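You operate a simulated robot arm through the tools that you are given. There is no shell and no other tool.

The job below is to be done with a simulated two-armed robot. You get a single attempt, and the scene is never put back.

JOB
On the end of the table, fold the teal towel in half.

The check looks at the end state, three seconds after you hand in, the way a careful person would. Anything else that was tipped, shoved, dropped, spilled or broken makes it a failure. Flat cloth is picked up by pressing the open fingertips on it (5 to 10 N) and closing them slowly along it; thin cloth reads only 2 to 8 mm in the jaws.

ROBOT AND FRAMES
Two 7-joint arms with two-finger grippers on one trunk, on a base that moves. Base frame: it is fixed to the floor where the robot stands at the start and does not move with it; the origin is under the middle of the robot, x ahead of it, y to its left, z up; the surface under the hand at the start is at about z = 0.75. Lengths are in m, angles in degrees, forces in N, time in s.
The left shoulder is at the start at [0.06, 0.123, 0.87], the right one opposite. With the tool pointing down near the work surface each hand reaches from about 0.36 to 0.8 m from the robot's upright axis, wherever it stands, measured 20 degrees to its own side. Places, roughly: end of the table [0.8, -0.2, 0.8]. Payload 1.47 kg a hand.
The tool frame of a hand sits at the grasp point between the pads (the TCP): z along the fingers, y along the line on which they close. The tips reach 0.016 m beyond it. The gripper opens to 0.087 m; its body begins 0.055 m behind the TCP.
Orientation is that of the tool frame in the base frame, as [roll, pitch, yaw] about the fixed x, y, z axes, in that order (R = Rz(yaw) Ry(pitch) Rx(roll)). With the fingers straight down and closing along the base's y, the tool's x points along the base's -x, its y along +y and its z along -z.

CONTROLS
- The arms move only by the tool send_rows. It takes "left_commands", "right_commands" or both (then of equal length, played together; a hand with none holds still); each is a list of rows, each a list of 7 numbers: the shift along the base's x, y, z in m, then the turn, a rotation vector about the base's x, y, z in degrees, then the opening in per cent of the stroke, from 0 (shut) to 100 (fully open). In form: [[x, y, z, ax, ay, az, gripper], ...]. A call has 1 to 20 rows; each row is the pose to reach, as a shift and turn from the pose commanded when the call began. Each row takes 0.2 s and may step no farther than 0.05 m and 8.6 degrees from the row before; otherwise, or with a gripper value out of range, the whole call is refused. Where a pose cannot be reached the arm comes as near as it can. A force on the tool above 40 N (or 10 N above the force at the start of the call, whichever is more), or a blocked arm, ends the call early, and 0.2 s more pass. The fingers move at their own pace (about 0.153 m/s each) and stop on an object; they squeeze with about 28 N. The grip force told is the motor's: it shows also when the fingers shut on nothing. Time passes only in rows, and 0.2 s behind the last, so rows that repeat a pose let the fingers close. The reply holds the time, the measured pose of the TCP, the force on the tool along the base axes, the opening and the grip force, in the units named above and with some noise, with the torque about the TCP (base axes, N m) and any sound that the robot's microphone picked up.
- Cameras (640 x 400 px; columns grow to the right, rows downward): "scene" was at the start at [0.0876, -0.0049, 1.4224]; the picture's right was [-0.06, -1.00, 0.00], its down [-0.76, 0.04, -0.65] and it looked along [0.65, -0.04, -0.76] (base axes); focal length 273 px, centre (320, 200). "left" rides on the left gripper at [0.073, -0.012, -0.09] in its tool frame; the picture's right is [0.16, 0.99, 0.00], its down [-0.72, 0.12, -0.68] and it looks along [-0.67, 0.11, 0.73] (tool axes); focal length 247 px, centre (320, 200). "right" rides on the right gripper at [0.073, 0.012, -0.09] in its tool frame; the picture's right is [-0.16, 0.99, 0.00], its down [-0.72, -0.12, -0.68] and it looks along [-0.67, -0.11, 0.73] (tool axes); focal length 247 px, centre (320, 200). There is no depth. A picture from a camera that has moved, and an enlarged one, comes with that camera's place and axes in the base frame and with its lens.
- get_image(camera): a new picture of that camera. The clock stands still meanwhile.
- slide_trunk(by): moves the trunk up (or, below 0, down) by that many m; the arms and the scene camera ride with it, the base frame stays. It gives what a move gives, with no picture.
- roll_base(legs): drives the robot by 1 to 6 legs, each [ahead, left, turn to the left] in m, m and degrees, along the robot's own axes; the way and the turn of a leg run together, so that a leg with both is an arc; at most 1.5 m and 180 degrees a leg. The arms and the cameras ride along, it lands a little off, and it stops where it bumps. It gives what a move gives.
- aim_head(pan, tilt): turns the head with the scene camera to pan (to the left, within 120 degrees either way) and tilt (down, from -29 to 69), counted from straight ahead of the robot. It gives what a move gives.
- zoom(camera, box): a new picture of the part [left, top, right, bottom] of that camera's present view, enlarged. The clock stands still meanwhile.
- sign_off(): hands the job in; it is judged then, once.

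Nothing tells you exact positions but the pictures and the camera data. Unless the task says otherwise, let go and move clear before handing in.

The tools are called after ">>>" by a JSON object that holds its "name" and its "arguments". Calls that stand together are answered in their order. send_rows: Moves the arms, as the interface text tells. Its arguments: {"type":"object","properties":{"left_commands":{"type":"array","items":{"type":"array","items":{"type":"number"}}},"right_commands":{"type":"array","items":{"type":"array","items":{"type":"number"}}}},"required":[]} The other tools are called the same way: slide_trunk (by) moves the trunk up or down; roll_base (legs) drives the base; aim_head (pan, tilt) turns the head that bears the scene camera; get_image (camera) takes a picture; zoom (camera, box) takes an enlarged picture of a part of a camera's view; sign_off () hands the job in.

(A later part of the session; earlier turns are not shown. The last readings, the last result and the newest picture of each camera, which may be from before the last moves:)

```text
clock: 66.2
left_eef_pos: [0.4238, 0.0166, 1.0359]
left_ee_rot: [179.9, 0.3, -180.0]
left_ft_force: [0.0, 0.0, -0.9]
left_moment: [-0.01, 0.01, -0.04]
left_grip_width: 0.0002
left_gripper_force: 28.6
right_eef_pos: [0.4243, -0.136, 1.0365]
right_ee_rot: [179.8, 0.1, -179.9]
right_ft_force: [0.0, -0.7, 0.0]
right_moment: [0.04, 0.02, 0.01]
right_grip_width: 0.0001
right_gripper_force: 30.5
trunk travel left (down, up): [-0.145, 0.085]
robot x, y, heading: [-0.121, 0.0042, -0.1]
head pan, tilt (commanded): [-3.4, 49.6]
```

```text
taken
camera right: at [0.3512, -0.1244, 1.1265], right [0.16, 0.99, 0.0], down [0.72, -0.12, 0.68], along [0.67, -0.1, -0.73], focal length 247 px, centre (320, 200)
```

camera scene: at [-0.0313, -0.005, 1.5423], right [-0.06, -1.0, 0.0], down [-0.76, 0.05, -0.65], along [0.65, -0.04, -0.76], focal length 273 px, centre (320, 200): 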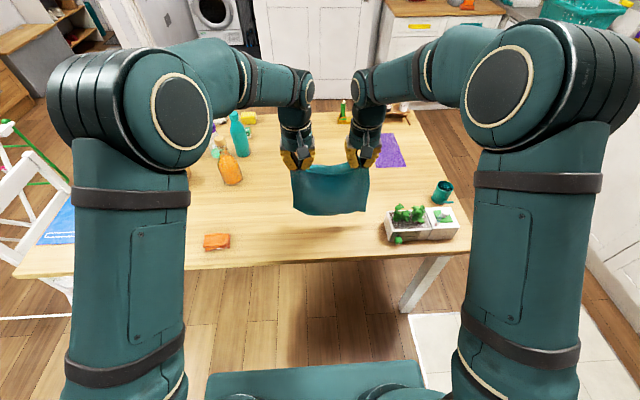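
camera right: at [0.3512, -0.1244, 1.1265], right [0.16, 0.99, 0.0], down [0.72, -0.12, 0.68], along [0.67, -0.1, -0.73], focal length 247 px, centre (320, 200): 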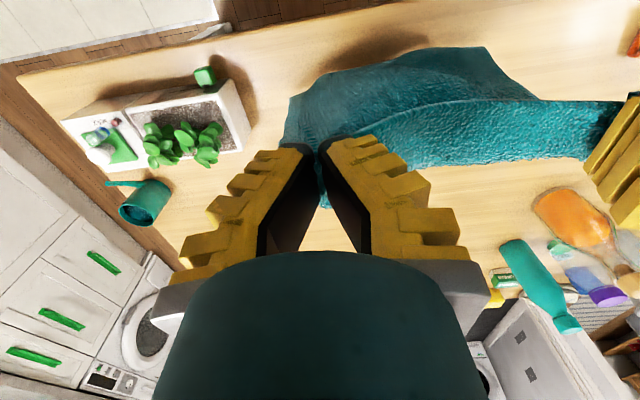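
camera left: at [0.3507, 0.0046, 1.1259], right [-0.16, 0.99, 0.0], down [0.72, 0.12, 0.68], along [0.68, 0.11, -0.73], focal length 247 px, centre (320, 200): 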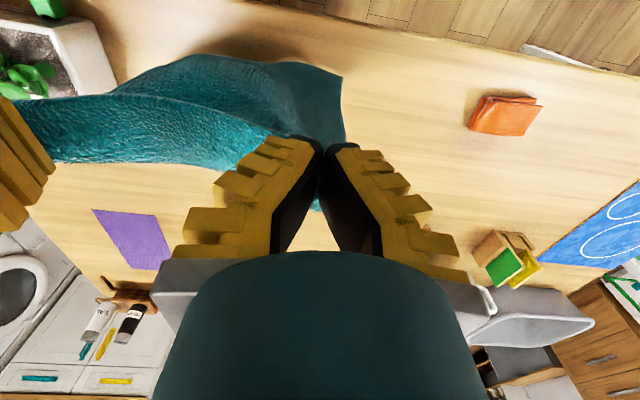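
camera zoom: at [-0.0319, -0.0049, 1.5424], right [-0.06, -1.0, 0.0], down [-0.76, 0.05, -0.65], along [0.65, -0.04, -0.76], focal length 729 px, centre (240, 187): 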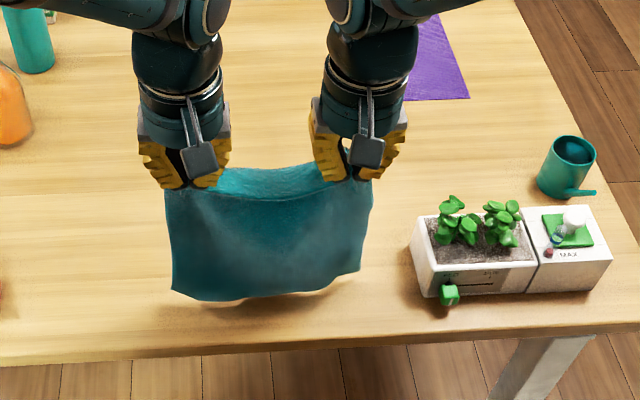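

The bottom edge hangs at about x 0.44–0.47, some 3–4 cm above the table. I'll lower to touch it down, then begin moving away from the robot to lay the lower half.

>>> {"name": "send_rows", "arguments": {"left_commands": [[0, 0, -0.012, 0, 0, 0, 0], [0, 0, -0.024, 0, 0, 0, 0], [0.002, 0, -0.036, 0, 0, 0, 0], [0.005, 0, -0.046, 0, 0, 0, 0], [0.012, 0, -0.054, 0, 0, 0, 0], [0.02, 0, -0.06, 0, 0, 0, 0], [0.03, 0, -0.067, 0, 0, 0, 0], [0.04, 0, -0.073, 0, 0, 0, 0]], "right_commands": [[0, 0, -0.012, 0, 0, 0, 0], [0, 0, -0.024, 0, 0, 0, 0], [0.002, 0, -0.036, 0, 0, 0, 0], [0.005, 0, -0.046, 0, 0, 0, 0], [0.012, 0, -0.054, 0, 0, 0, 0], [0.02, 0, -0.06, 0, 0, 0, 0], [0.03, 0, -0.067, 0, 0, 0, 0], [0.04, 0, -0.073, 0, 0, 0, 0]]}}

>>> {"name": "zoom", "arguments": {"camera": "scene", "box": [260, 130, 440, 280]}}

>>> {"name": "get_image", "arguments": {"camera": "left"}}

>>> {"name": "get_image", "arguments": {"camera": "right"}}

```text
clock: 68.0
left_eef_pos: [0.4646, 0.0161, 0.9626]
left_ee_rot: [180.0, 0.3, 179.8]
left_ft_force: [0.9, 0.7, 0.5]
left_moment: [-0.03, 0.0, 0.02]
left_grip_width: 0.0
left_gripper_force: 28.4
right_eef_pos: [0.4647, -0.135, 0.9633]
right_ee_rot: [179.8, 0.2, -179.8]
right_ft_force: [0.3, -0.3, -0.7]
right_moment: [0.01, -0.02, -0.03]
right_grip_width: 0.0
right_gripper_force: 27.3
trunk travel left (down, up): [-0.145, 0.085]
robot x, y, heading: [-0.1201, 0.0012, 0.0]
head pan, tilt (commanded): [-3.4, 49.6]
```

```text
2.67 times, centred on (350, 205) of scene
camera zoom: at [-0.0314, -0.005, 1.5423], right [-0.06, -1.0, 0.0], down [-0.76, 0.05, -0.65], along [0.65, -0.04, -0.76], focal length 729 px, centre (240, 187)
```

zoom: 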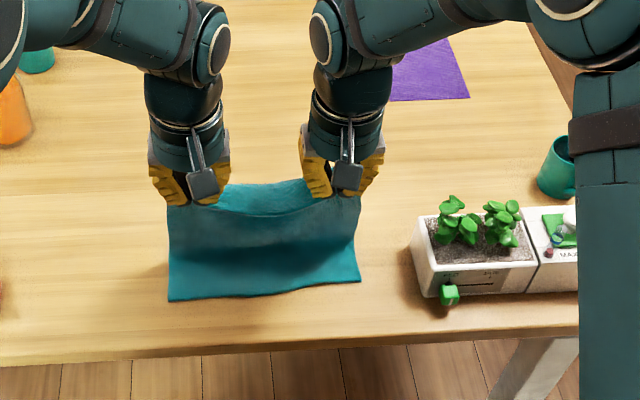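

```text
taken
camera left: at [0.3906, 0.0038, 1.052], right [-0.16, 0.99, 0.0], down [0.72, 0.11, 0.68], along [0.68, 0.11, -0.73], focal length 247 px, centre (320, 200)
```

left: 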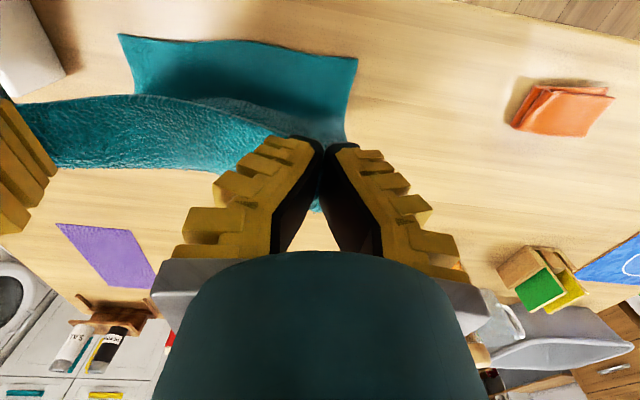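

```text
taken
camera right: at [0.3916, -0.1241, 1.0532], right [0.15, 0.99, 0.0], down [0.72, -0.12, 0.68], along [0.67, -0.1, -0.73], focal length 247 px, centre (320, 200)
```

right: 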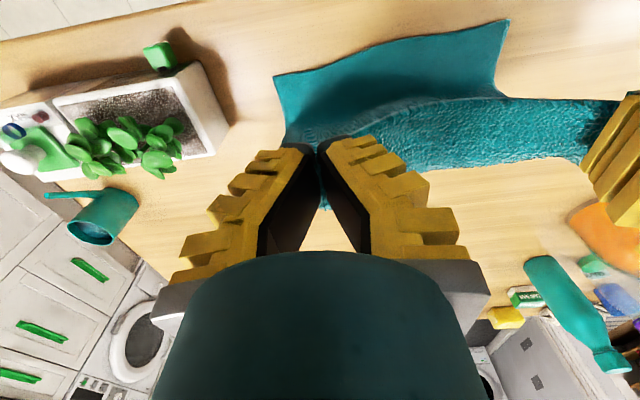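

This works well. The bottom edge is down at about (0.457, 0.055) to (0.469, −0.189) and the cloth is laying out away from the robot. I'll continue until about half is down.

>>> {"name": "send_rows", "arguments": {"left_commands": [[0.013, 0, -0.009, 0, 0, 0, 0], [0.026, -0.001, -0.018, 0, 0, 0, 0], [0.039, -0.002, -0.027, 0, 0, 0, 0], [0.052, -0.003, -0.036, 0, 0, 0, 0], [0.065, -0.004, -0.045, 0, 0, 0, 0], [0.078, -0.005, -0.054, 0, 0, 0, 0], [0.09, -0.006, -0.062, 0, 0, 0, 0], [0.1, -0.0075, -0.069, 0, 0, 0, 0]], "right_commands": [[0.014, 0, -0.009, 0, 0, 0, 0], [0.028, -0.001, -0.018, 0, 0, 0, 0], [0.042, -0.002, -0.027, 0, 0, 0, 0], [0.056, -0.003, -0.036, 0, 0, 0, 0], [0.07, -0.004, -0.045, 0, 0, 0, 0], [0.084, -0.005, -0.054, 0, 0, 0, 0], [0.098, -0.006, -0.062, 0, 0, 0, 0], [0.11, -0.0075, -0.069, 0, 0, 0, 0]]}}

>>> {"name": "zoom", "arguments": {"camera": "scene", "box": [260, 130, 440, 280]}}

>>> {"name": "get_image", "arguments": {"camera": "left"}}

>>> {"name": "get_image", "arguments": {"camera": "right"}}

```text
clock: 69.8
left_eef_pos: [0.5649, 0.0097, 0.8954]
left_ee_rot: [180.0, 0.4, -180.0]
left_ft_force: [0.4, -0.3, -0.1]
left_moment: [0.02, -0.01, 0.0]
left_grip_width: 0.0
left_gripper_force: 28.1
right_eef_pos: [0.5737, -0.1442, 0.8949]
right_ee_rot: [179.8, -0.1, -180.0]
right_ft_force: [0.5, -0.7, 0.5]
right_moment: [0.0, 0.01, 0.03]
right_grip_width: 0.0001
right_gripper_force: 26.8
trunk travel left (down, up): [-0.145, 0.085]
robot x, y, heading: [-0.1162, -0.0039, 0.1]
head pan, tilt (commanded): [-3.4, 49.6]
```

```text
2.67 times, centred on (350, 205) of scene
camera zoom: at [-0.0312, -0.0051, 1.5423], right [-0.06, -1.0, 0.0], down [-0.76, 0.05, -0.65], along [0.65, -0.04, -0.76], focal length 729 px, centre (240, 187)
```

zoom: 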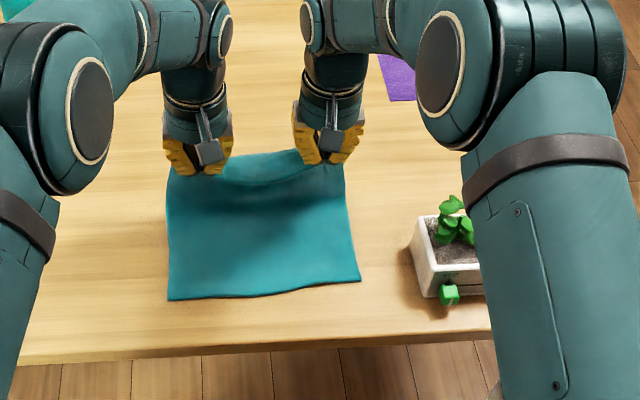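

```text
taken
camera left: at [0.4915, -0.0036, 0.9838], right [-0.16, 0.99, 0.0], down [0.72, 0.12, 0.68], along [0.68, 0.11, -0.73], focal length 247 px, centre (320, 200)
```

left: 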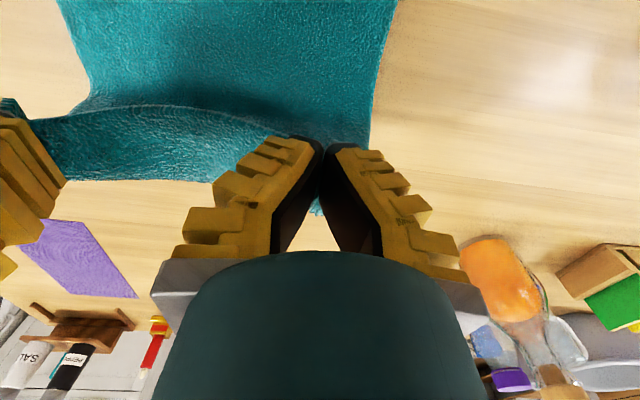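

```text
taken
camera right: at [0.5014, -0.1321, 0.9835], right [0.16, 0.99, 0.0], down [0.72, -0.12, 0.68], along [0.67, -0.1, -0.73], focal length 247 px, centre (320, 200)
```

right: 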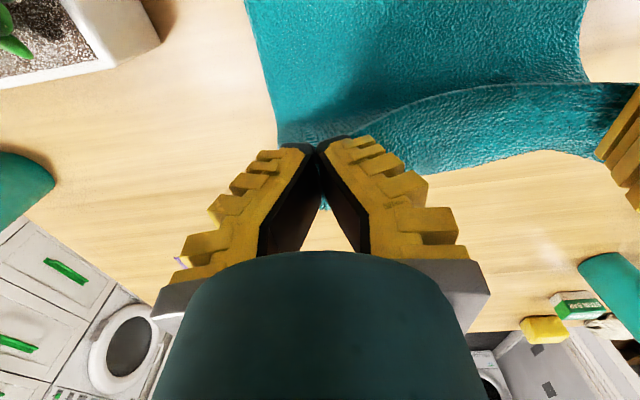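

The bottom edge hasn't moved and about half the towel is down. Now I'll swing the held edge back toward the robot along the arc, stopping about 2 cm above the table to check alignment.

>>> {"name": "send_rows", "arguments": {"left_commands": [[-0.01, 0, -0.002, 0, 0, 0, 0], [-0.02, 0, -0.008, 0, 0, 0, 0], [-0.03, 0, -0.014, 0, 0, 0, 0], [-0.04, 0, -0.021, 0, 0, 0, 0], [-0.05, 0, -0.03, 0, 0, 0, 0], [-0.06, 0, -0.04, 0, 0, 0, 0], [-0.07, 0, -0.053, 0, 0, 0, 0], [-0.078, 0, -0.066, 0, 0, 0, 0], [-0.085, 0, -0.08, 0, 0, 0, 0], [-0.09, 0, -0.093, 0, 0, 0, 0], [-0.09, 0, -0.095, 0, 0, 0, 0]], "right_commands": [[-0.01, 0, -0.002, 0, 0, 0, 0], [-0.02, 0, -0.008, 0, 0, 0, 0], [-0.03, 0, -0.014, 0, 0, 0, 0], [-0.04, 0, -0.021, 0, 0, 0, 0], [-0.05, 0, -0.03, 0, 0, 0, 0], [-0.06, 0, -0.04, 0, 0, 0, 0], [-0.07, 0, -0.053, 0, 0, 0, 0], [-0.078, 0, -0.066, 0, 0, 0, 0], [-0.085, 0, -0.08, 0, 0, 0, 0], [-0.09, 0, -0.093, 0, 0, 0, 0], [-0.09, 0, -0.095, 0, 0, 0, 0]]}}

>>> {"name": "zoom", "arguments": {"camera": "scene", "box": [260, 150, 440, 290]}}

>>> {"name": "get_image", "arguments": {"camera": "left"}}

>>> {"name": "get_image", "arguments": {"camera": "right"}}

```text
clock: 72.2
left_eef_pos: [0.4739, 0.0097, 0.7992]
left_ee_rot: [-180.0, 0.3, -180.0]
left_ft_force: [-0.8, 0.2, 0.4]
left_moment: [-0.02, -0.01, -0.01]
left_grip_width: 0.0
left_gripper_force: 28.2
right_eef_pos: [0.4843, -0.143, 0.8006]
right_ee_rot: [179.9, 0.1, -179.9]
right_ft_force: [0.0, 0.5, -0.3]
right_moment: [-0.02, -0.01, -0.02]
right_grip_width: 0.0002
right_gripper_force: 26.6
trunk travel left (down, up): [-0.145, 0.085]
robot x, y, heading: [-0.1182, -0.0006, -0.0]
head pan, tilt (commanded): [-3.4, 49.6]
```

```text
2.86 times, centred on (350, 220) of scene
camera zoom: at [-0.0321, -0.0049, 1.5424], right [-0.06, -1.0, 0.0], down [-0.76, 0.05, -0.65], along [0.65, -0.04, -0.76], focal length 781 px, centre (234, 143)
```

zoom: 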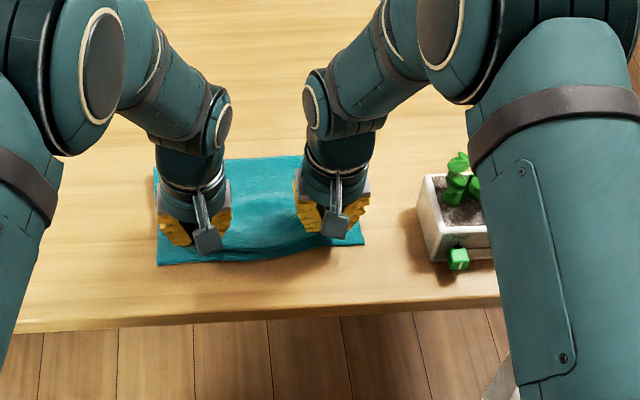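

```text
taken
camera left: at [0.4007, -0.0031, 0.8882], right [-0.16, 0.99, 0.0], down [0.72, 0.12, 0.68], along [0.68, 0.11, -0.73], focal length 247 px, centre (320, 200)
```

left: 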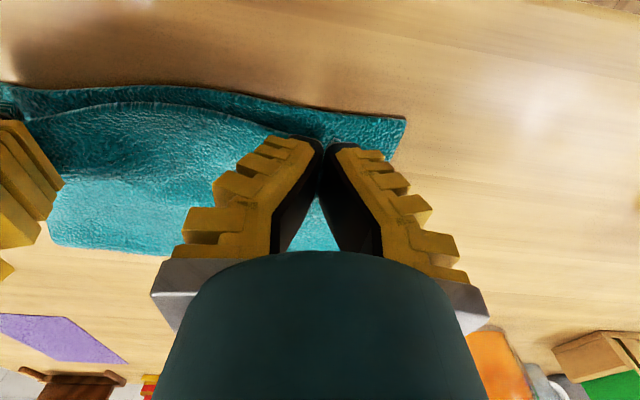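

```text
taken
camera right: at [0.4109, -0.1319, 0.8892], right [0.16, 0.99, 0.0], down [0.72, -0.12, 0.68], along [0.67, -0.1, -0.73], focal length 247 px, centre (320, 200)
```

right: 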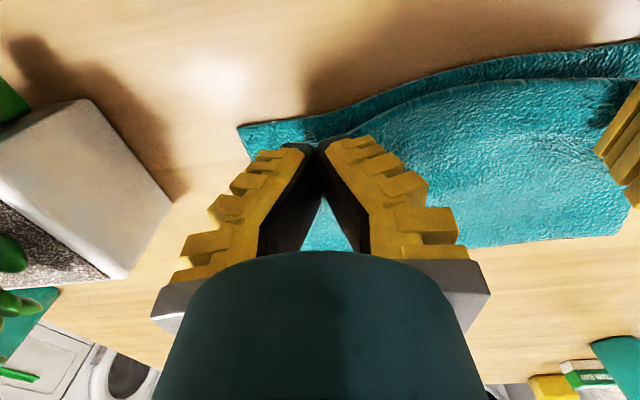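

The fold is nearly complete. The bottom corners sit at (0.4545, 0.054) and (0.469, −0.1885), and the held edge is just above them. I'll bring the edge in line with the bottom edge and lower it to light contact.

>>> {"name": "send_rows", "arguments": {"left_commands": [[-0.004, 0, -0.008, 0, 0, 0, 0], [-0.008, 0, -0.015, 0, 0, 0, 0], [-0.0095, 0, -0.02, 0, 0, 0, 0], [-0.0095, 0, -0.023, 0, 0, 0, 0]], "right_commands": [[-0.002, 0, -0.008, 0, 0, 0, 0], [-0.004, 0, -0.015, 0, 0, 0, 0], [-0.0055, 0, -0.02, 0, 0, 0, 0], [-0.0055, 0, -0.023, 0, 0, 0, 0]]}}

>>> {"name": "zoom", "arguments": {"camera": "left", "box": [160, 20, 480, 230]}}

>>> {"name": "zoom", "arguments": {"camera": "right", "box": [160, 20, 480, 230]}}

>>> {"name": "zoom", "arguments": {"camera": "scene", "box": [290, 190, 390, 260]}}

```text
clock: 73.2
left_eef_pos: [0.4648, 0.0089, 0.7757]
left_ee_rot: [179.9, 0.3, 180.0]
left_ft_force: [0.3, 0.8, 1.8]
left_moment: [-0.03, -0.04, 0.01]
left_grip_width: 0.0002
left_gripper_force: 28.2
right_eef_pos: [0.479, -0.1445, 0.7771]
right_ee_rot: [179.9, 0.1, -179.9]
right_ft_force: [0.2, 0.7, 0.3]
right_moment: [0.01, 0.03, 0.0]
right_grip_width: 0.0002
right_gripper_force: 28.3
trunk travel left (down, up): [-0.145, 0.085]
robot x, y, heading: [-0.1182, 0.001, -0.1]
head pan, tilt (commanded): [-3.4, 49.6]
```

```text
1.90 times, centred on (320, 125) of left
camera zoom: at [0.3911, -0.0032, 0.8656], right [-0.16, 0.99, 0.0], down [0.72, 0.12, 0.68], along [0.68, 0.11, -0.73], focal length 470 px, centre (320, 343)
```

zoom: 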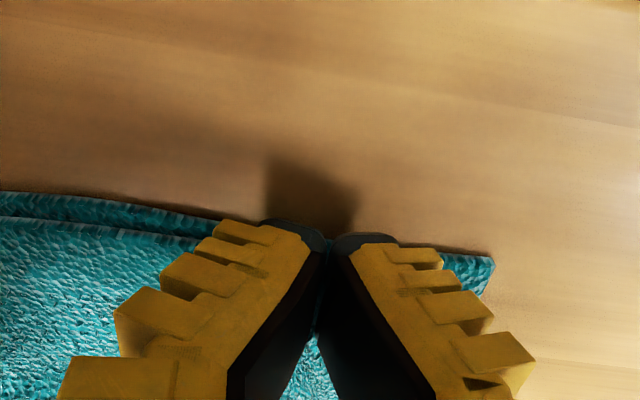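

```text
1.90 times, centred on (320, 125) of right
camera zoom: at [0.4059, -0.1321, 0.8664], right [0.16, 0.99, 0.0], down [0.72, -0.12, 0.68], along [0.67, -0.1, -0.73], focal length 470 px, centre (320, 343)
```

zoom: 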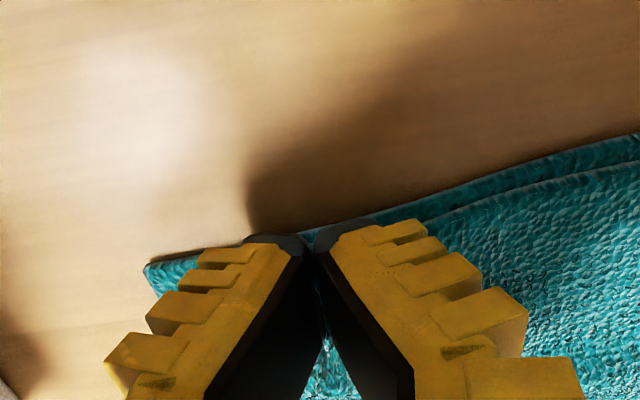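

```text
5.71 times, centred on (340, 225) of scene
camera zoom: at [-0.0321, -0.0049, 1.5424], right [-0.06, -1.0, 0.0], down [-0.76, 0.05, -0.65], along [0.65, -0.04, -0.76], focal length 1562 px, centre (206, 57)
```

zoom: 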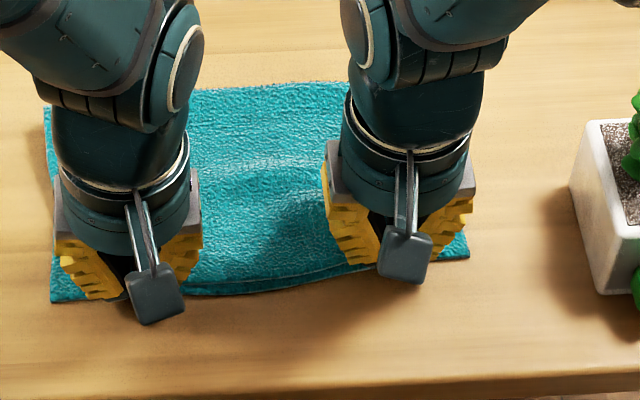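

The edges line up closely. I'll press lightly and open the fingers slowly while drifting outward, to spread the gathered corners back out.

>>> {"name": "send_rows", "arguments": {"left_commands": [[0, 0, -0.0005, 0, 0, 0, 0], [0, 0.001, -0.0005, 0, 0, 0, 4], [0, 0.0025, -0.0005, 0, 0, 0, 8], [0, 0.004, -0.0005, 0, 0, 0, 12], [0, 0.0055, -0.0005, 0, 0, 0, 16], [0, 0.007, -0.0005, 0, 0, 0, 20], [0, 0.009, -0.0005, 0, 0, 0, 25], [0, 0.011, -0.0005, 0, 0, 0, 30], [0, 0.011, 0, 0, 0, 0, 30], [0, 0.011, 0.002, 0, 0, 0, 30]], "right_commands": [[0, 0, -0.002, 0, 0, 0, 0], [0, -0.001, -0.002, 0, 0, 0, 4], [0, -0.0025, -0.002, 0, 0, 0, 8], [0, -0.004, -0.002, 0, 0, 0, 12], [0, -0.0055, -0.002, 0, 0, 0, 16], [0, -0.007, -0.002, 0, 0, 0, 20], [0, -0.009, -0.002, 0, 0, 0, 25], [0, -0.011, -0.002, 0, 0, 0, 30], [0, -0.011, -0.001, 0, 0, 0, 30], [0, -0.011, 0.001, 0, 0, 0, 30]]}}

>>> {"name": "zoom", "arguments": {"camera": "left", "box": [160, 20, 480, 230]}}

>>> {"name": "zoom", "arguments": {"camera": "right", "box": [160, 20, 480, 230]}}

```text
clock: 75.4
left_eef_pos: [0.4644, 0.02, 0.7786]
left_ee_rot: [180.0, 0.4, -180.0]
left_ft_force: [-0.4, 0.0, -0.3]
left_moment: [0.01, 0.0, 0.02]
left_grip_width: 0.0324
left_gripper_force: 3.8
right_eef_pos: [0.4792, -0.1536, 0.7779]
right_ee_rot: [180.0, 0.1, -179.8]
right_ft_force: [-0.4, -0.7, -0.4]
right_moment: [0.01, 0.02, 0.05]
right_grip_width: 0.0323
right_gripper_force: 4.3
trunk travel left (down, up): [-0.145, 0.085]
robot x, y, heading: [-0.1232, -0.002, -0.1]
head pan, tilt (commanded): [-3.4, 49.6]
```

```text
1.90 times, centred on (320, 125) of left
camera zoom: at [0.3912, 0.0076, 0.8675], right [-0.16, 0.99, 0.0], down [0.72, 0.12, 0.68], along [0.68, 0.11, -0.73], focal length 470 px, centre (320, 343)
```

zoom: 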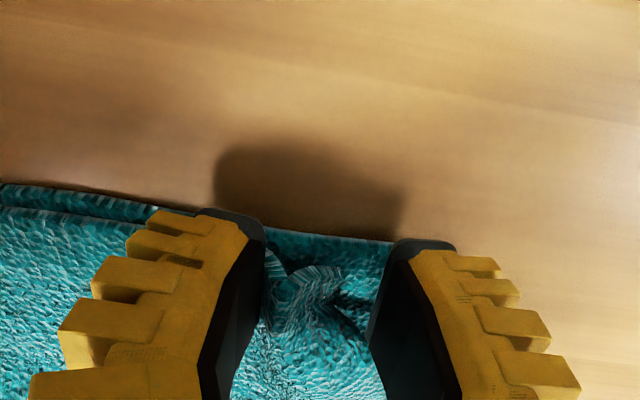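

```text
1.90 times, centred on (320, 125) of right
camera zoom: at [0.4057, -0.1428, 0.867], right [0.16, 0.99, 0.0], down [0.72, -0.12, 0.68], along [0.67, -0.1, -0.73], focal length 470 px, centre (320, 343)
```

zoom: 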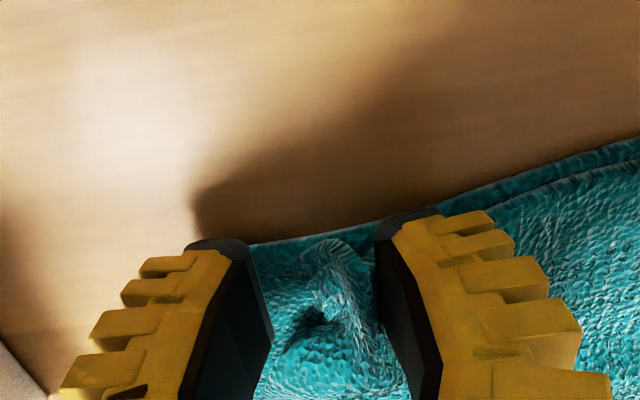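

The fingers are open and small ridges remain at the corners. I'll lift both hands straight up to see how the towel settles.

>>> {"name": "send_rows", "arguments": {"left_commands": [[0, 0, 0.006, 0, 0, 0, 34], [0, 0, 0.015, 0, 0, 0, 36], [0, 0, 0.03, 0, 0, 0, 36], [0, 0, 0.06, 0, 0, 0, 36], [0, 0.02, 0.1, 0, 0, 0, 36], [0, 0.05, 0.13, 0, 0, 0, 36], [0, 0.09, 0.15, 0, 0, 0, 36]], "right_commands": [[0, 0, 0.006, 0, 0, 0, 34], [0, 0, 0.015, 0, 0, 0, 36], [0, 0, 0.03, 0, 0, 0, 36], [0, 0, 0.06, 0, 0, 0, 36], [0, 0, 0.1, 0, 0, 0, 36], [0, -0.02, 0.13, 0, 0, 0, 36], [0, -0.05, 0.15, 0, 0, 0, 36]]}}

>>> {"name": "zoom", "arguments": {"camera": "scene", "box": [280, 170, 400, 260]}}

>>> {"name": "get_image", "arguments": {"camera": "left"}}

>>> {"name": "get_image", "arguments": {"camera": "right"}}

>>> {"name": "get_image", "arguments": {"camera": "scene"}}

```text
clock: 77.0
left_eef_pos: [0.4646, 0.1111, 0.928]
left_ee_rot: [-179.9, 0.2, 180.0]
left_ft_force: [-0.1, -0.6, -0.3]
left_moment: [0.01, -0.02, 0.0]
left_grip_width: 0.0373
left_gripper_force: 3.9
right_eef_pos: [0.4772, -0.2033, 0.9287]
right_ee_rot: [179.8, 0.0, -179.8]
right_ft_force: [0.6, -0.2, -0.5]
right_moment: [0.0, -0.02, 0.01]
right_grip_width: 0.0371
right_gripper_force: 4.5
trunk travel left (down, up): [-0.145, 0.085]
robot x, y, heading: [-0.1174, 0.001, -0.1]
head pan, tilt (commanded): [-3.4, 49.6]
```

```text
4.44 times, centred on (340, 215) of scene
camera zoom: at [-0.0327, -0.0044, 1.5424], right [-0.06, -1.0, 0.0], down [-0.76, 0.05, -0.65], along [0.65, -0.04, -0.76], focal length 1215 px, centre (231, 133)
```

zoom: 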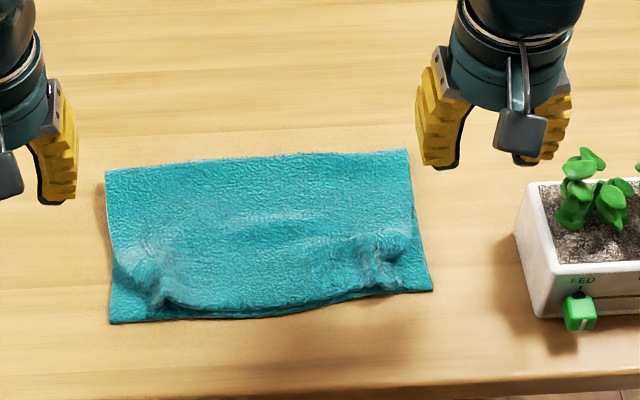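

```text
taken
camera left: at [0.3906, 0.0982, 1.0176], right [-0.16, 0.99, 0.0], down [0.72, 0.12, 0.68], along [0.68, 0.11, -0.73], focal length 247 px, centre (320, 200)
```

left: 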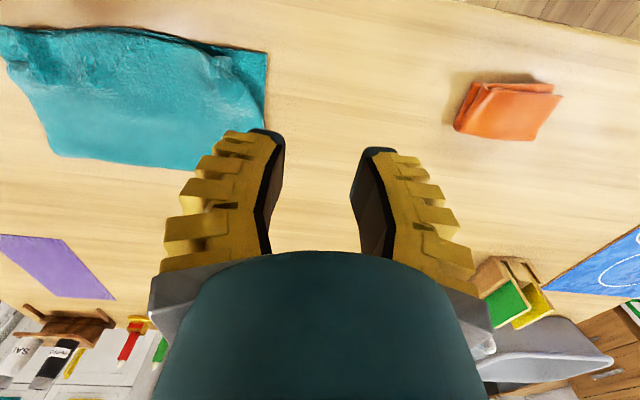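

```text
taken
camera right: at [0.4048, -0.192, 1.018], right [0.16, 0.99, 0.0], down [0.72, -0.12, 0.68], along [0.67, -0.1, -0.73], focal length 247 px, centre (320, 200)
```

right: 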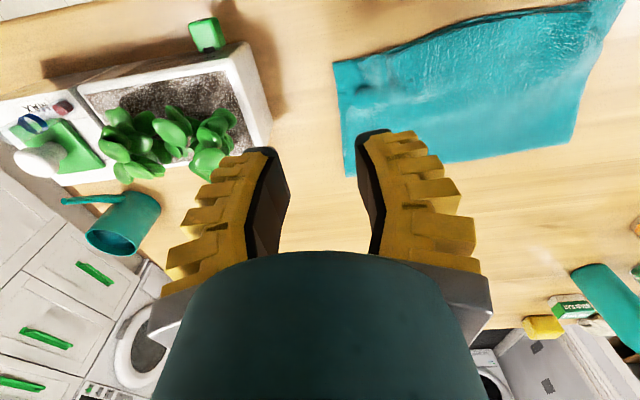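

```text
taken
camera scene: at [-0.0327, -0.0044, 1.5424], right [-0.06, -1.0, 0.0], down [-0.76, 0.05, -0.65], along [0.65, -0.04, -0.76], focal length 273 px, centre (320, 200)
```

scene: 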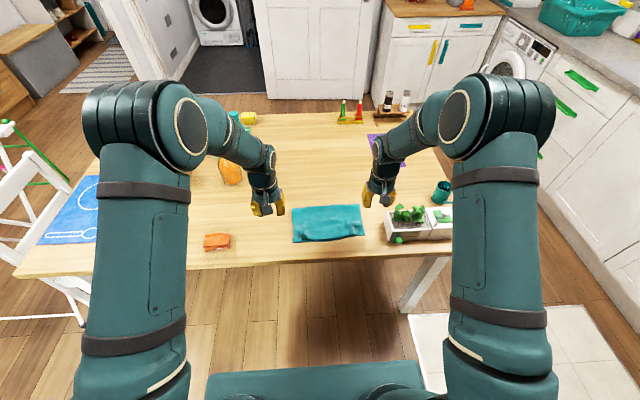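

The towel is now folded in half with edges nearly aligned. A little gathering remains at the two near corners of the top layer, so I'll zoom in to see whether they need tidying.

>>> {"name": "zoom", "arguments": {"camera": "scene", "box": [285, 195, 370, 250]}}

>>> {"name": "zoom", "arguments": {"camera": "left", "box": [0, 0, 320, 200]}}

>>> {"name": "zoom", "arguments": {"camera": "right", "box": [300, 0, 640, 200]}}

```text
7.27 times, centred on (328, 222) of scene
camera zoom: at [-0.0327, -0.0044, 1.5424], right [-0.06, -1.0, 0.0], down [-0.76, 0.05, -0.65], along [0.65, -0.04, -0.76], focal length 1988 px, centre (266, 36)
```

zoom: 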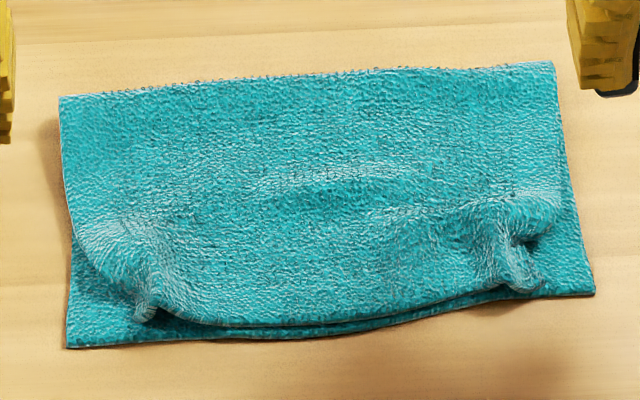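

```text
2.00 times, centred on (160, 100) of left
camera zoom: at [0.3906, 0.0982, 1.0176], right [-0.16, 0.99, 0.0], down [0.72, 0.12, 0.68], along [0.68, 0.11, -0.73], focal length 494 px, centre (640, 400)
```

zoom: 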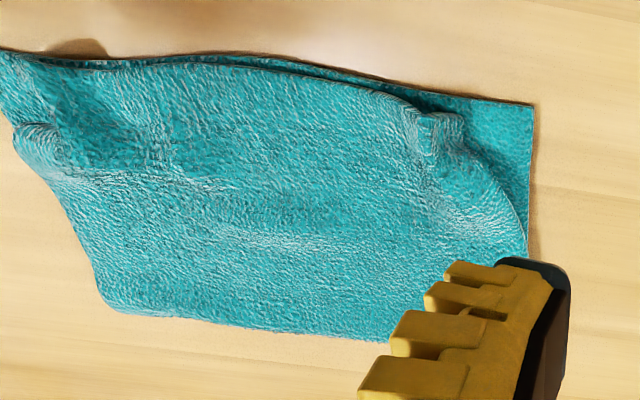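

```text
1.88 times, centred on (470, 100) of right
camera zoom: at [0.4048, -0.192, 1.018], right [0.16, 0.99, 0.0], down [0.72, -0.12, 0.68], along [0.67, -0.1, -0.73], focal length 465 px, centre (38, 388)
```

zoom: 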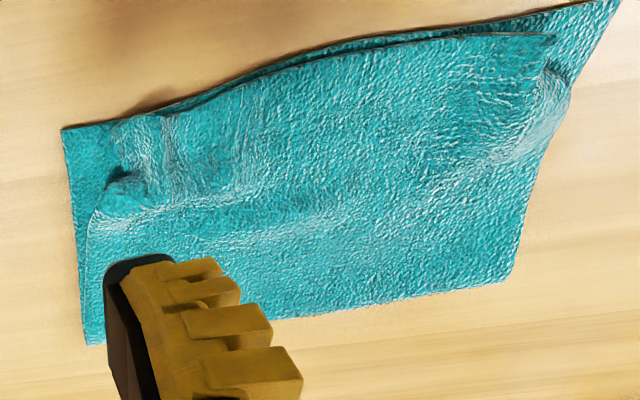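

The fold is good, but the top layer's two near corners are gathered about 3–4 cm inward from the bottom corners. I'll bring the hand cameras in close to see those tufts before spreading them.

>>> {"name": "send_rows", "arguments": {"left_commands": [[-0.009, -0.024, -0.01, 0, 0, 0, 50], [-0.018, -0.048, -0.03, 0, 0, 0, 60], [-0.027, -0.072, -0.06, 0, 0, 0, 70], [-0.035, -0.095, -0.085, 0, 0, 0, 70], [-0.035, -0.095, -0.09, 0, 0, 0, 70]], "right_commands": [[-0.012, 0.012, -0.01, 0, 0, 0, 50], [-0.024, 0.024, -0.03, 0, 0, 0, 60], [-0.036, 0.036, -0.06, 0, 0, 0, 70], [-0.047, 0.045, -0.085, 0, 0, 0, 70], [-0.047, 0.045, -0.09, 0, 0, 0, 70]]}}

>>> {"name": "zoom", "arguments": {"camera": "left", "box": [160, 80, 480, 280]}}

>>> {"name": "zoom", "arguments": {"camera": "right", "box": [160, 80, 480, 280]}}

```text
clock: 78.2
left_eef_pos: [0.4301, 0.0151, 0.8388]
left_ee_rot: [180.0, 0.3, -180.0]
left_ft_force: [1.2, 0.6, 0.2]
left_moment: [-0.02, 0.01, 0.01]
left_grip_width: 0.0658
left_gripper_force: 3.0
right_eef_pos: [0.4314, -0.1595, 0.838]
right_ee_rot: [179.9, 0.1, -180.0]
right_ft_force: [0.7, -0.4, 0.0]
right_moment: [0.04, 0.03, 0.02]
right_grip_width: 0.0655
right_gripper_force: 3.0
trunk travel left (down, up): [-0.145, 0.085]
robot x, y, heading: [-0.122, -0.0011, -0.0]
head pan, tilt (commanded): [-3.4, 49.6]
```

```text
2.00 times, centred on (320, 180) of left
camera zoom: at [0.3558, 0.0023, 0.9272], right [-0.16, 0.99, 0.0], down [0.72, 0.12, 0.68], along [0.68, 0.11, -0.73], focal length 494 px, centre (320, 240)
```

zoom: 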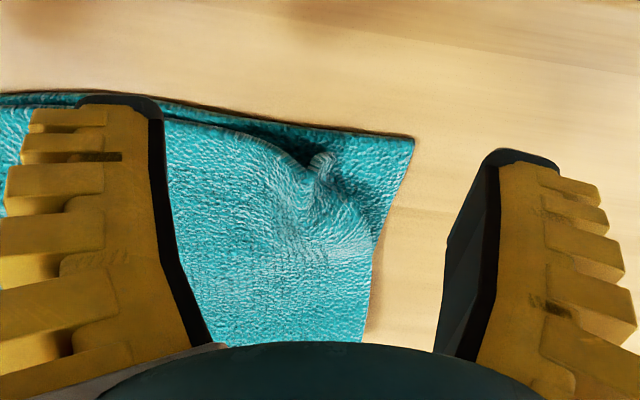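

```text
2.00 times, centred on (320, 180) of right
camera zoom: at [0.3583, -0.1477, 0.9273], right [0.16, 0.99, 0.0], down [0.72, -0.12, 0.68], along [0.67, -0.1, -0.73], focal length 494 px, centre (320, 240)
```

zoom: 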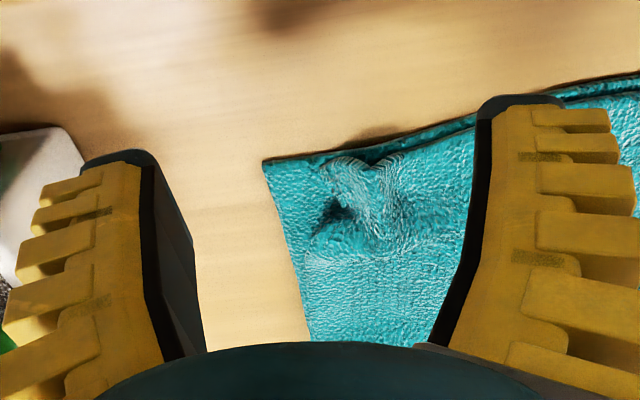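

>>> {"name": "zoom", "arguments": {"camera": "left", "box": [240, 120, 380, 220]}}

>>> {"name": "zoom", "arguments": {"camera": "right", "box": [280, 130, 420, 230]}}

```text
4.00 times, centred on (310, 170) of left
camera zoom: at [0.3558, 0.0023, 0.9272], right [-0.16, 0.99, 0.0], down [0.72, 0.12, 0.68], along [0.68, 0.11, -0.73], focal length 988 px, centre (360, 320)
```

zoom: 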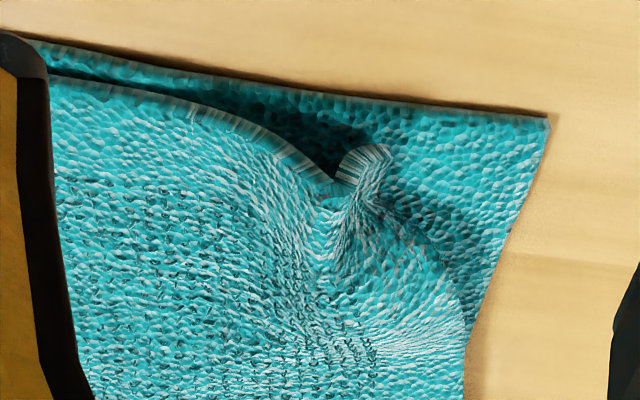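

```text
4.00 times, centred on (350, 180) of right
camera zoom: at [0.3583, -0.1477, 0.9273], right [0.16, 0.99, 0.0], down [0.72, -0.12, 0.68], along [0.67, -0.1, -0.73], focal length 988 px, centre (200, 280)
```

zoom: 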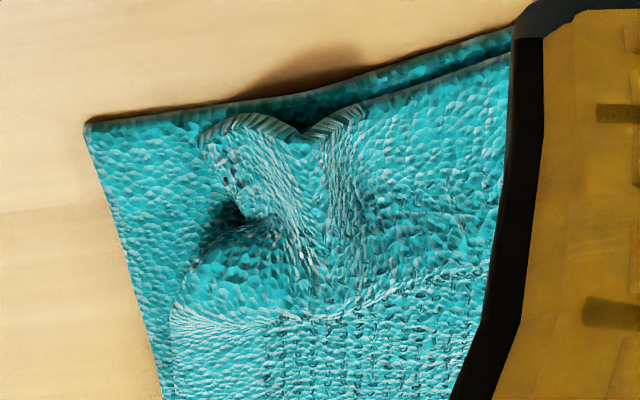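

Each gathered corner shows a small outer flap beside a valley: the left tip is near (0.456, 0.023) and the right near (0.461, −0.162). I'll pinch just those flaps lightly without pressing on the bottom layer, and draw each outward to its bottom corner.

>>> {"name": "send_rows", "arguments": {"left_commands": [[0.012, 0.003, 0, 0, 0, 0, 50], [0.024, 0.006, 0, 0, 0, 0, 35], [0.036, 0.009, -0.01, 0, 0, 0, 28], [0.036, 0.009, -0.034, 0, 0, 0, 28], [0.036, 0.009, -0.038, 0, 0, 0, 28]], "right_commands": [[0.013, 0.001, 0, 0, 0, 0, 50], [0.026, 0.002, 0, 0, 0, 0, 35], [0.039, 0.0025, -0.01, 0, 0, 0, 28], [0.039, 0.0025, -0.033, 0, 0, 0, 28], [0.039, 0.0025, -0.037, 0, 0, 0, 28]]}}

>>> {"name": "zoom", "arguments": {"camera": "left", "box": [220, 80, 420, 210]}}

>>> {"name": "zoom", "arguments": {"camera": "right", "box": [220, 80, 420, 210]}}

```text
clock: 79.4
left_eef_pos: [0.4661, 0.0243, 0.7996]
left_ee_rot: [-179.9, 0.2, -180.0]
left_ft_force: [-0.1, -0.3, 0.8]
left_moment: [-0.01, 0.01, 0.01]
left_grip_width: 0.0305
left_gripper_force: 4.9
right_eef_pos: [0.4709, -0.1569, 0.7997]
right_ee_rot: [179.8, 0.2, -179.8]
right_ft_force: [0.4, -0.1, 0.1]
right_moment: [0.01, 0.0, 0.0]
right_grip_width: 0.0306
right_gripper_force: 4.8
trunk travel left (down, up): [-0.145, 0.085]
robot x, y, heading: [-0.1196, -0.0011, -0.1]
head pan, tilt (commanded): [-3.4, 49.6]
```

```text
3.08 times, centred on (320, 145) of left
camera zoom: at [0.3922, 0.0117, 0.8893], right [-0.16, 0.99, 0.0], down [0.72, 0.12, 0.68], along [0.68, 0.11, -0.73], focal length 760 px, centre (320, 369)
```

zoom: 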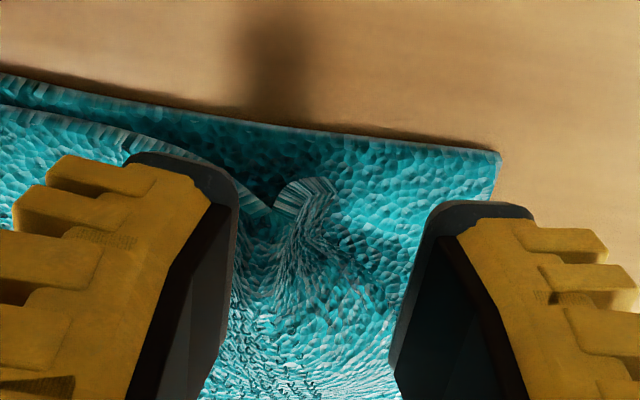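

```text
3.08 times, centred on (320, 145) of right
camera zoom: at [0.3978, -0.1449, 0.8899], right [0.16, 0.99, 0.0], down [0.72, -0.12, 0.68], along [0.67, -0.1, -0.73], focal length 760 px, centre (320, 369)
```

zoom: 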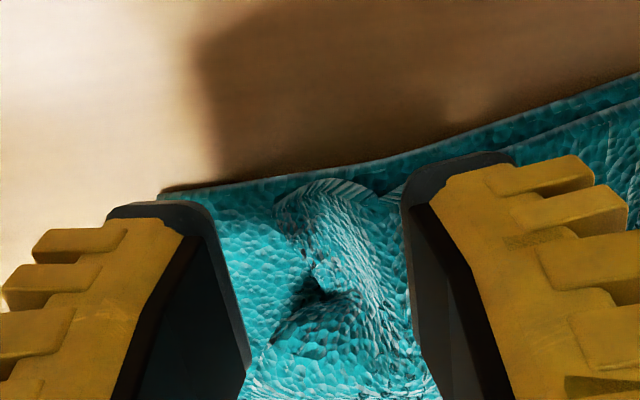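

Each flap sits neatly between its fingers. I'll lower until the tips are just above the bottom layer, then close gently.

>>> {"name": "send_rows", "arguments": {"left_commands": [[0, 0, -0.01, 0, 0, 0, 28], [0, 0, -0.018, 0, 0, 0, 28], [0, 0, -0.022, 0, 0, 0, 28], [0, 0, -0.022, 0, 0, 0, 22], [0, 0, -0.022, 0, 0, 0, 16], [0, 0, -0.022, 0, 0, 0, 10], [0, 0, -0.022, 0, 0, 0, 5], [0, 0, -0.022, 0, 0, 0, 0], [0, 0, -0.022, 0, 0, 0, 0], [0, 0, -0.022, 0, 0, 0, 0]], "right_commands": [[0, 0, -0.01, 0, 0, 0, 28], [0, 0, -0.018, 0, 0, 0, 28], [0, 0, -0.022, 0, 0, 0, 28], [0, 0, -0.022, 0, 0, 0, 22], [0, 0, -0.022, 0, 0, 0, 16], [0, 0, -0.022, 0, 0, 0, 10], [0, 0, -0.022, 0, 0, 0, 5], [0, 0, -0.022, 0, 0, 0, 0], [0, 0, -0.022, 0, 0, 0, 0], [0, 0, -0.022, 0, 0, 0, 0]]}}

>>> {"name": "zoom", "arguments": {"camera": "left", "box": [220, 80, 420, 210]}}

>>> {"name": "zoom", "arguments": {"camera": "right", "box": [220, 80, 420, 210]}}

```text
clock: 81.6
left_eef_pos: [0.4661, 0.0247, 0.7792]
left_ee_rot: [-180.0, 0.4, 180.0]
left_ft_force: [-0.2, -0.2, 0.9]
left_moment: [-0.01, 0.0, -0.02]
left_grip_width: 0.0005
left_gripper_force: 28.6
right_eef_pos: [0.4707, -0.1566, 0.7795]
right_ee_rot: [179.8, 0.1, -179.9]
right_ft_force: [0.0, -0.1, 1.9]
right_moment: [0.03, -0.01, 0.0]
right_grip_width: 0.0002
right_gripper_force: 28.3
trunk travel left (down, up): [-0.145, 0.085]
robot x, y, heading: [-0.1172, 0.0007, -0.3]
head pan, tilt (commanded): [-3.4, 49.6]
```

```text
3.08 times, centred on (320, 145) of left
camera zoom: at [0.3924, 0.0113, 0.868], right [-0.16, 0.99, 0.0], down [0.72, 0.12, 0.68], along [0.68, 0.11, -0.73], focal length 760 px, centre (320, 369)
```

zoom: 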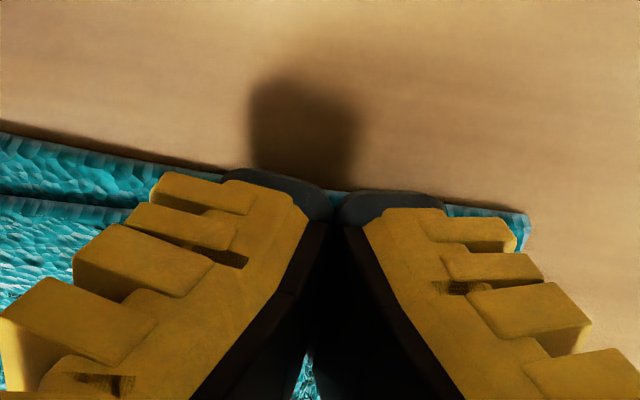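

```text
3.08 times, centred on (320, 145) of right
camera zoom: at [0.3973, -0.1452, 0.8682], right [0.16, 0.99, 0.0], down [0.72, -0.12, 0.68], along [0.67, -0.1, -0.73], focal length 760 px, centre (320, 369)
```

zoom: 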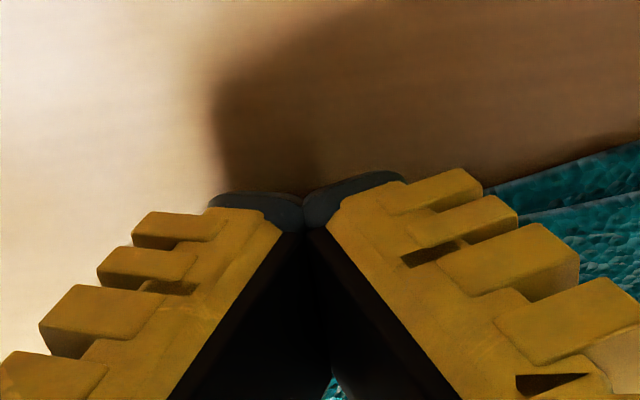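

Now I'll lift both slightly and check that only the top corners come up.

>>> {"name": "send_rows", "arguments": {"left_commands": [[0, 0.002, 0.006, 0, 0, 0, 0], [0, 0.005, 0.014, 0, 0, 0, 0], [0, 0.01, 0.02, 0, 0, 0, 0]], "right_commands": [[0, -0.002, 0.006, 0, 0, 0, 0], [0, -0.005, 0.014, 0, 0, 0, 0], [0.001, -0.009, 0.02, 0, 0, 0, 0]]}}

>>> {"name": "get_image", "arguments": {"camera": "left"}}

>>> {"name": "get_image", "arguments": {"camera": "right"}}

>>> {"name": "zoom", "arguments": {"camera": "scene", "box": [280, 170, 400, 260]}}

```text
clock: 82.4
left_eef_pos: [0.4656, 0.0351, 0.7987]
left_ee_rot: [179.9, 0.3, -179.9]
left_ft_force: [-0.4, 0.2, -0.2]
left_moment: [-0.01, -0.02, 0.01]
left_grip_width: 0.0001
left_gripper_force: 27.4
right_eef_pos: [0.4715, -0.1651, 0.7992]
right_ee_rot: [179.9, 0.1, -179.8]
right_ft_force: [0.3, -0.6, 0.7]
right_moment: [0.02, 0.0, -0.01]
right_grip_width: 0.0001
right_gripper_force: 27.8
trunk travel left (down, up): [-0.145, 0.085]
robot x, y, heading: [-0.1176, 0.0035, -0.1]
head pan, tilt (commanded): [-3.4, 49.6]
```

```text
taken
camera left: at [0.3918, 0.0218, 0.8879], right [-0.16, 0.99, 0.0], down [0.72, 0.12, 0.68], along [0.68, 0.11, -0.73], focal length 247 px, centre (320, 200)
```

left: 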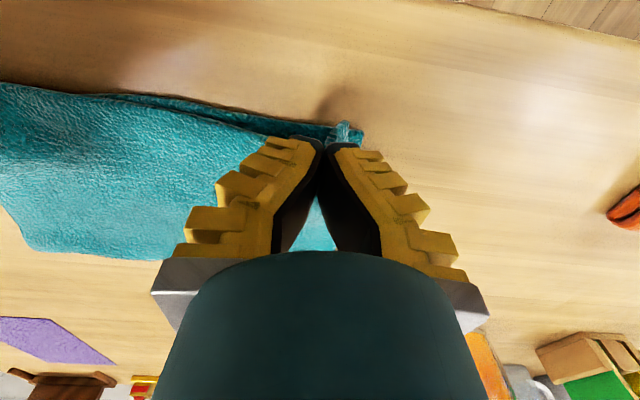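

```text
taken
camera right: at [0.3986, -0.1546, 0.8881], right [0.16, 0.99, 0.0], down [0.72, -0.12, 0.68], along [0.67, -0.1, -0.73], focal length 247 px, centre (320, 200)
```

right: 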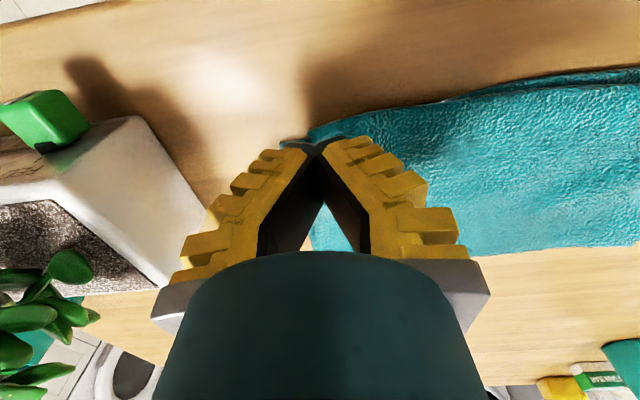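

```text
4.44 times, centred on (340, 215) of scene
camera zoom: at [-0.0321, -0.0049, 1.5424], right [-0.06, -1.0, 0.0], down [-0.76, 0.05, -0.65], along [0.65, -0.04, -0.76], focal length 1215 px, centre (231, 133)
```

zoom: 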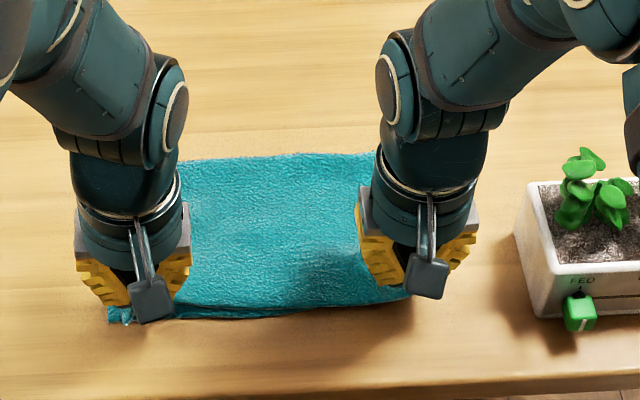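

>>> {"name": "zoom", "arguments": {"camera": "left", "box": [240, 80, 440, 200]}}

>>> {"name": "zoom", "arguments": {"camera": "right", "box": [220, 80, 420, 200]}}

```text
3.20 times, centred on (340, 140) of left
camera zoom: at [0.3918, 0.0218, 0.8879], right [-0.16, 0.99, 0.0], down [0.72, 0.12, 0.68], along [0.68, 0.11, -0.73], focal length 790 px, centre (256, 392)
```

zoom: 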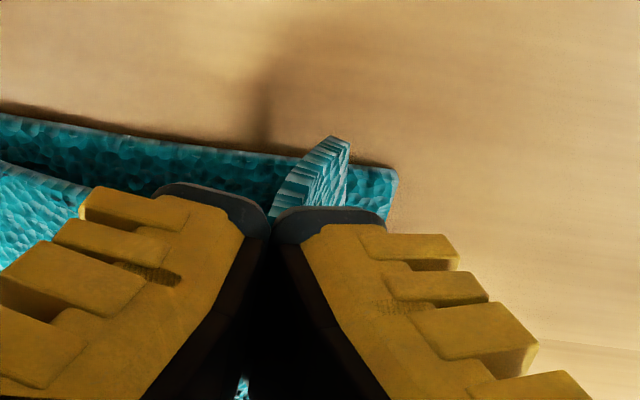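

```text
3.20 times, centred on (320, 140) of right
camera zoom: at [0.3986, -0.1546, 0.8881], right [0.16, 0.99, 0.0], down [0.72, -0.12, 0.68], along [0.67, -0.1, -0.73], focal length 790 px, centre (320, 392)
```

zoom: 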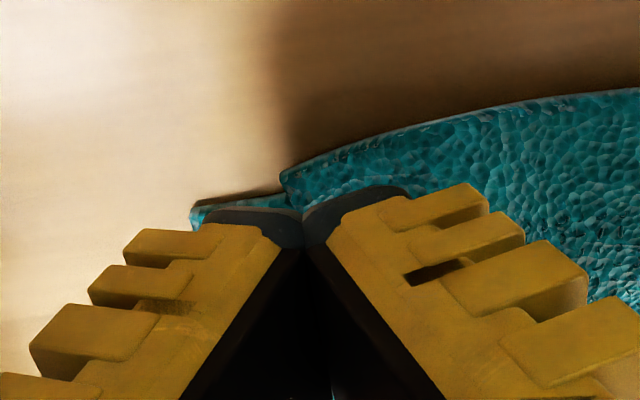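

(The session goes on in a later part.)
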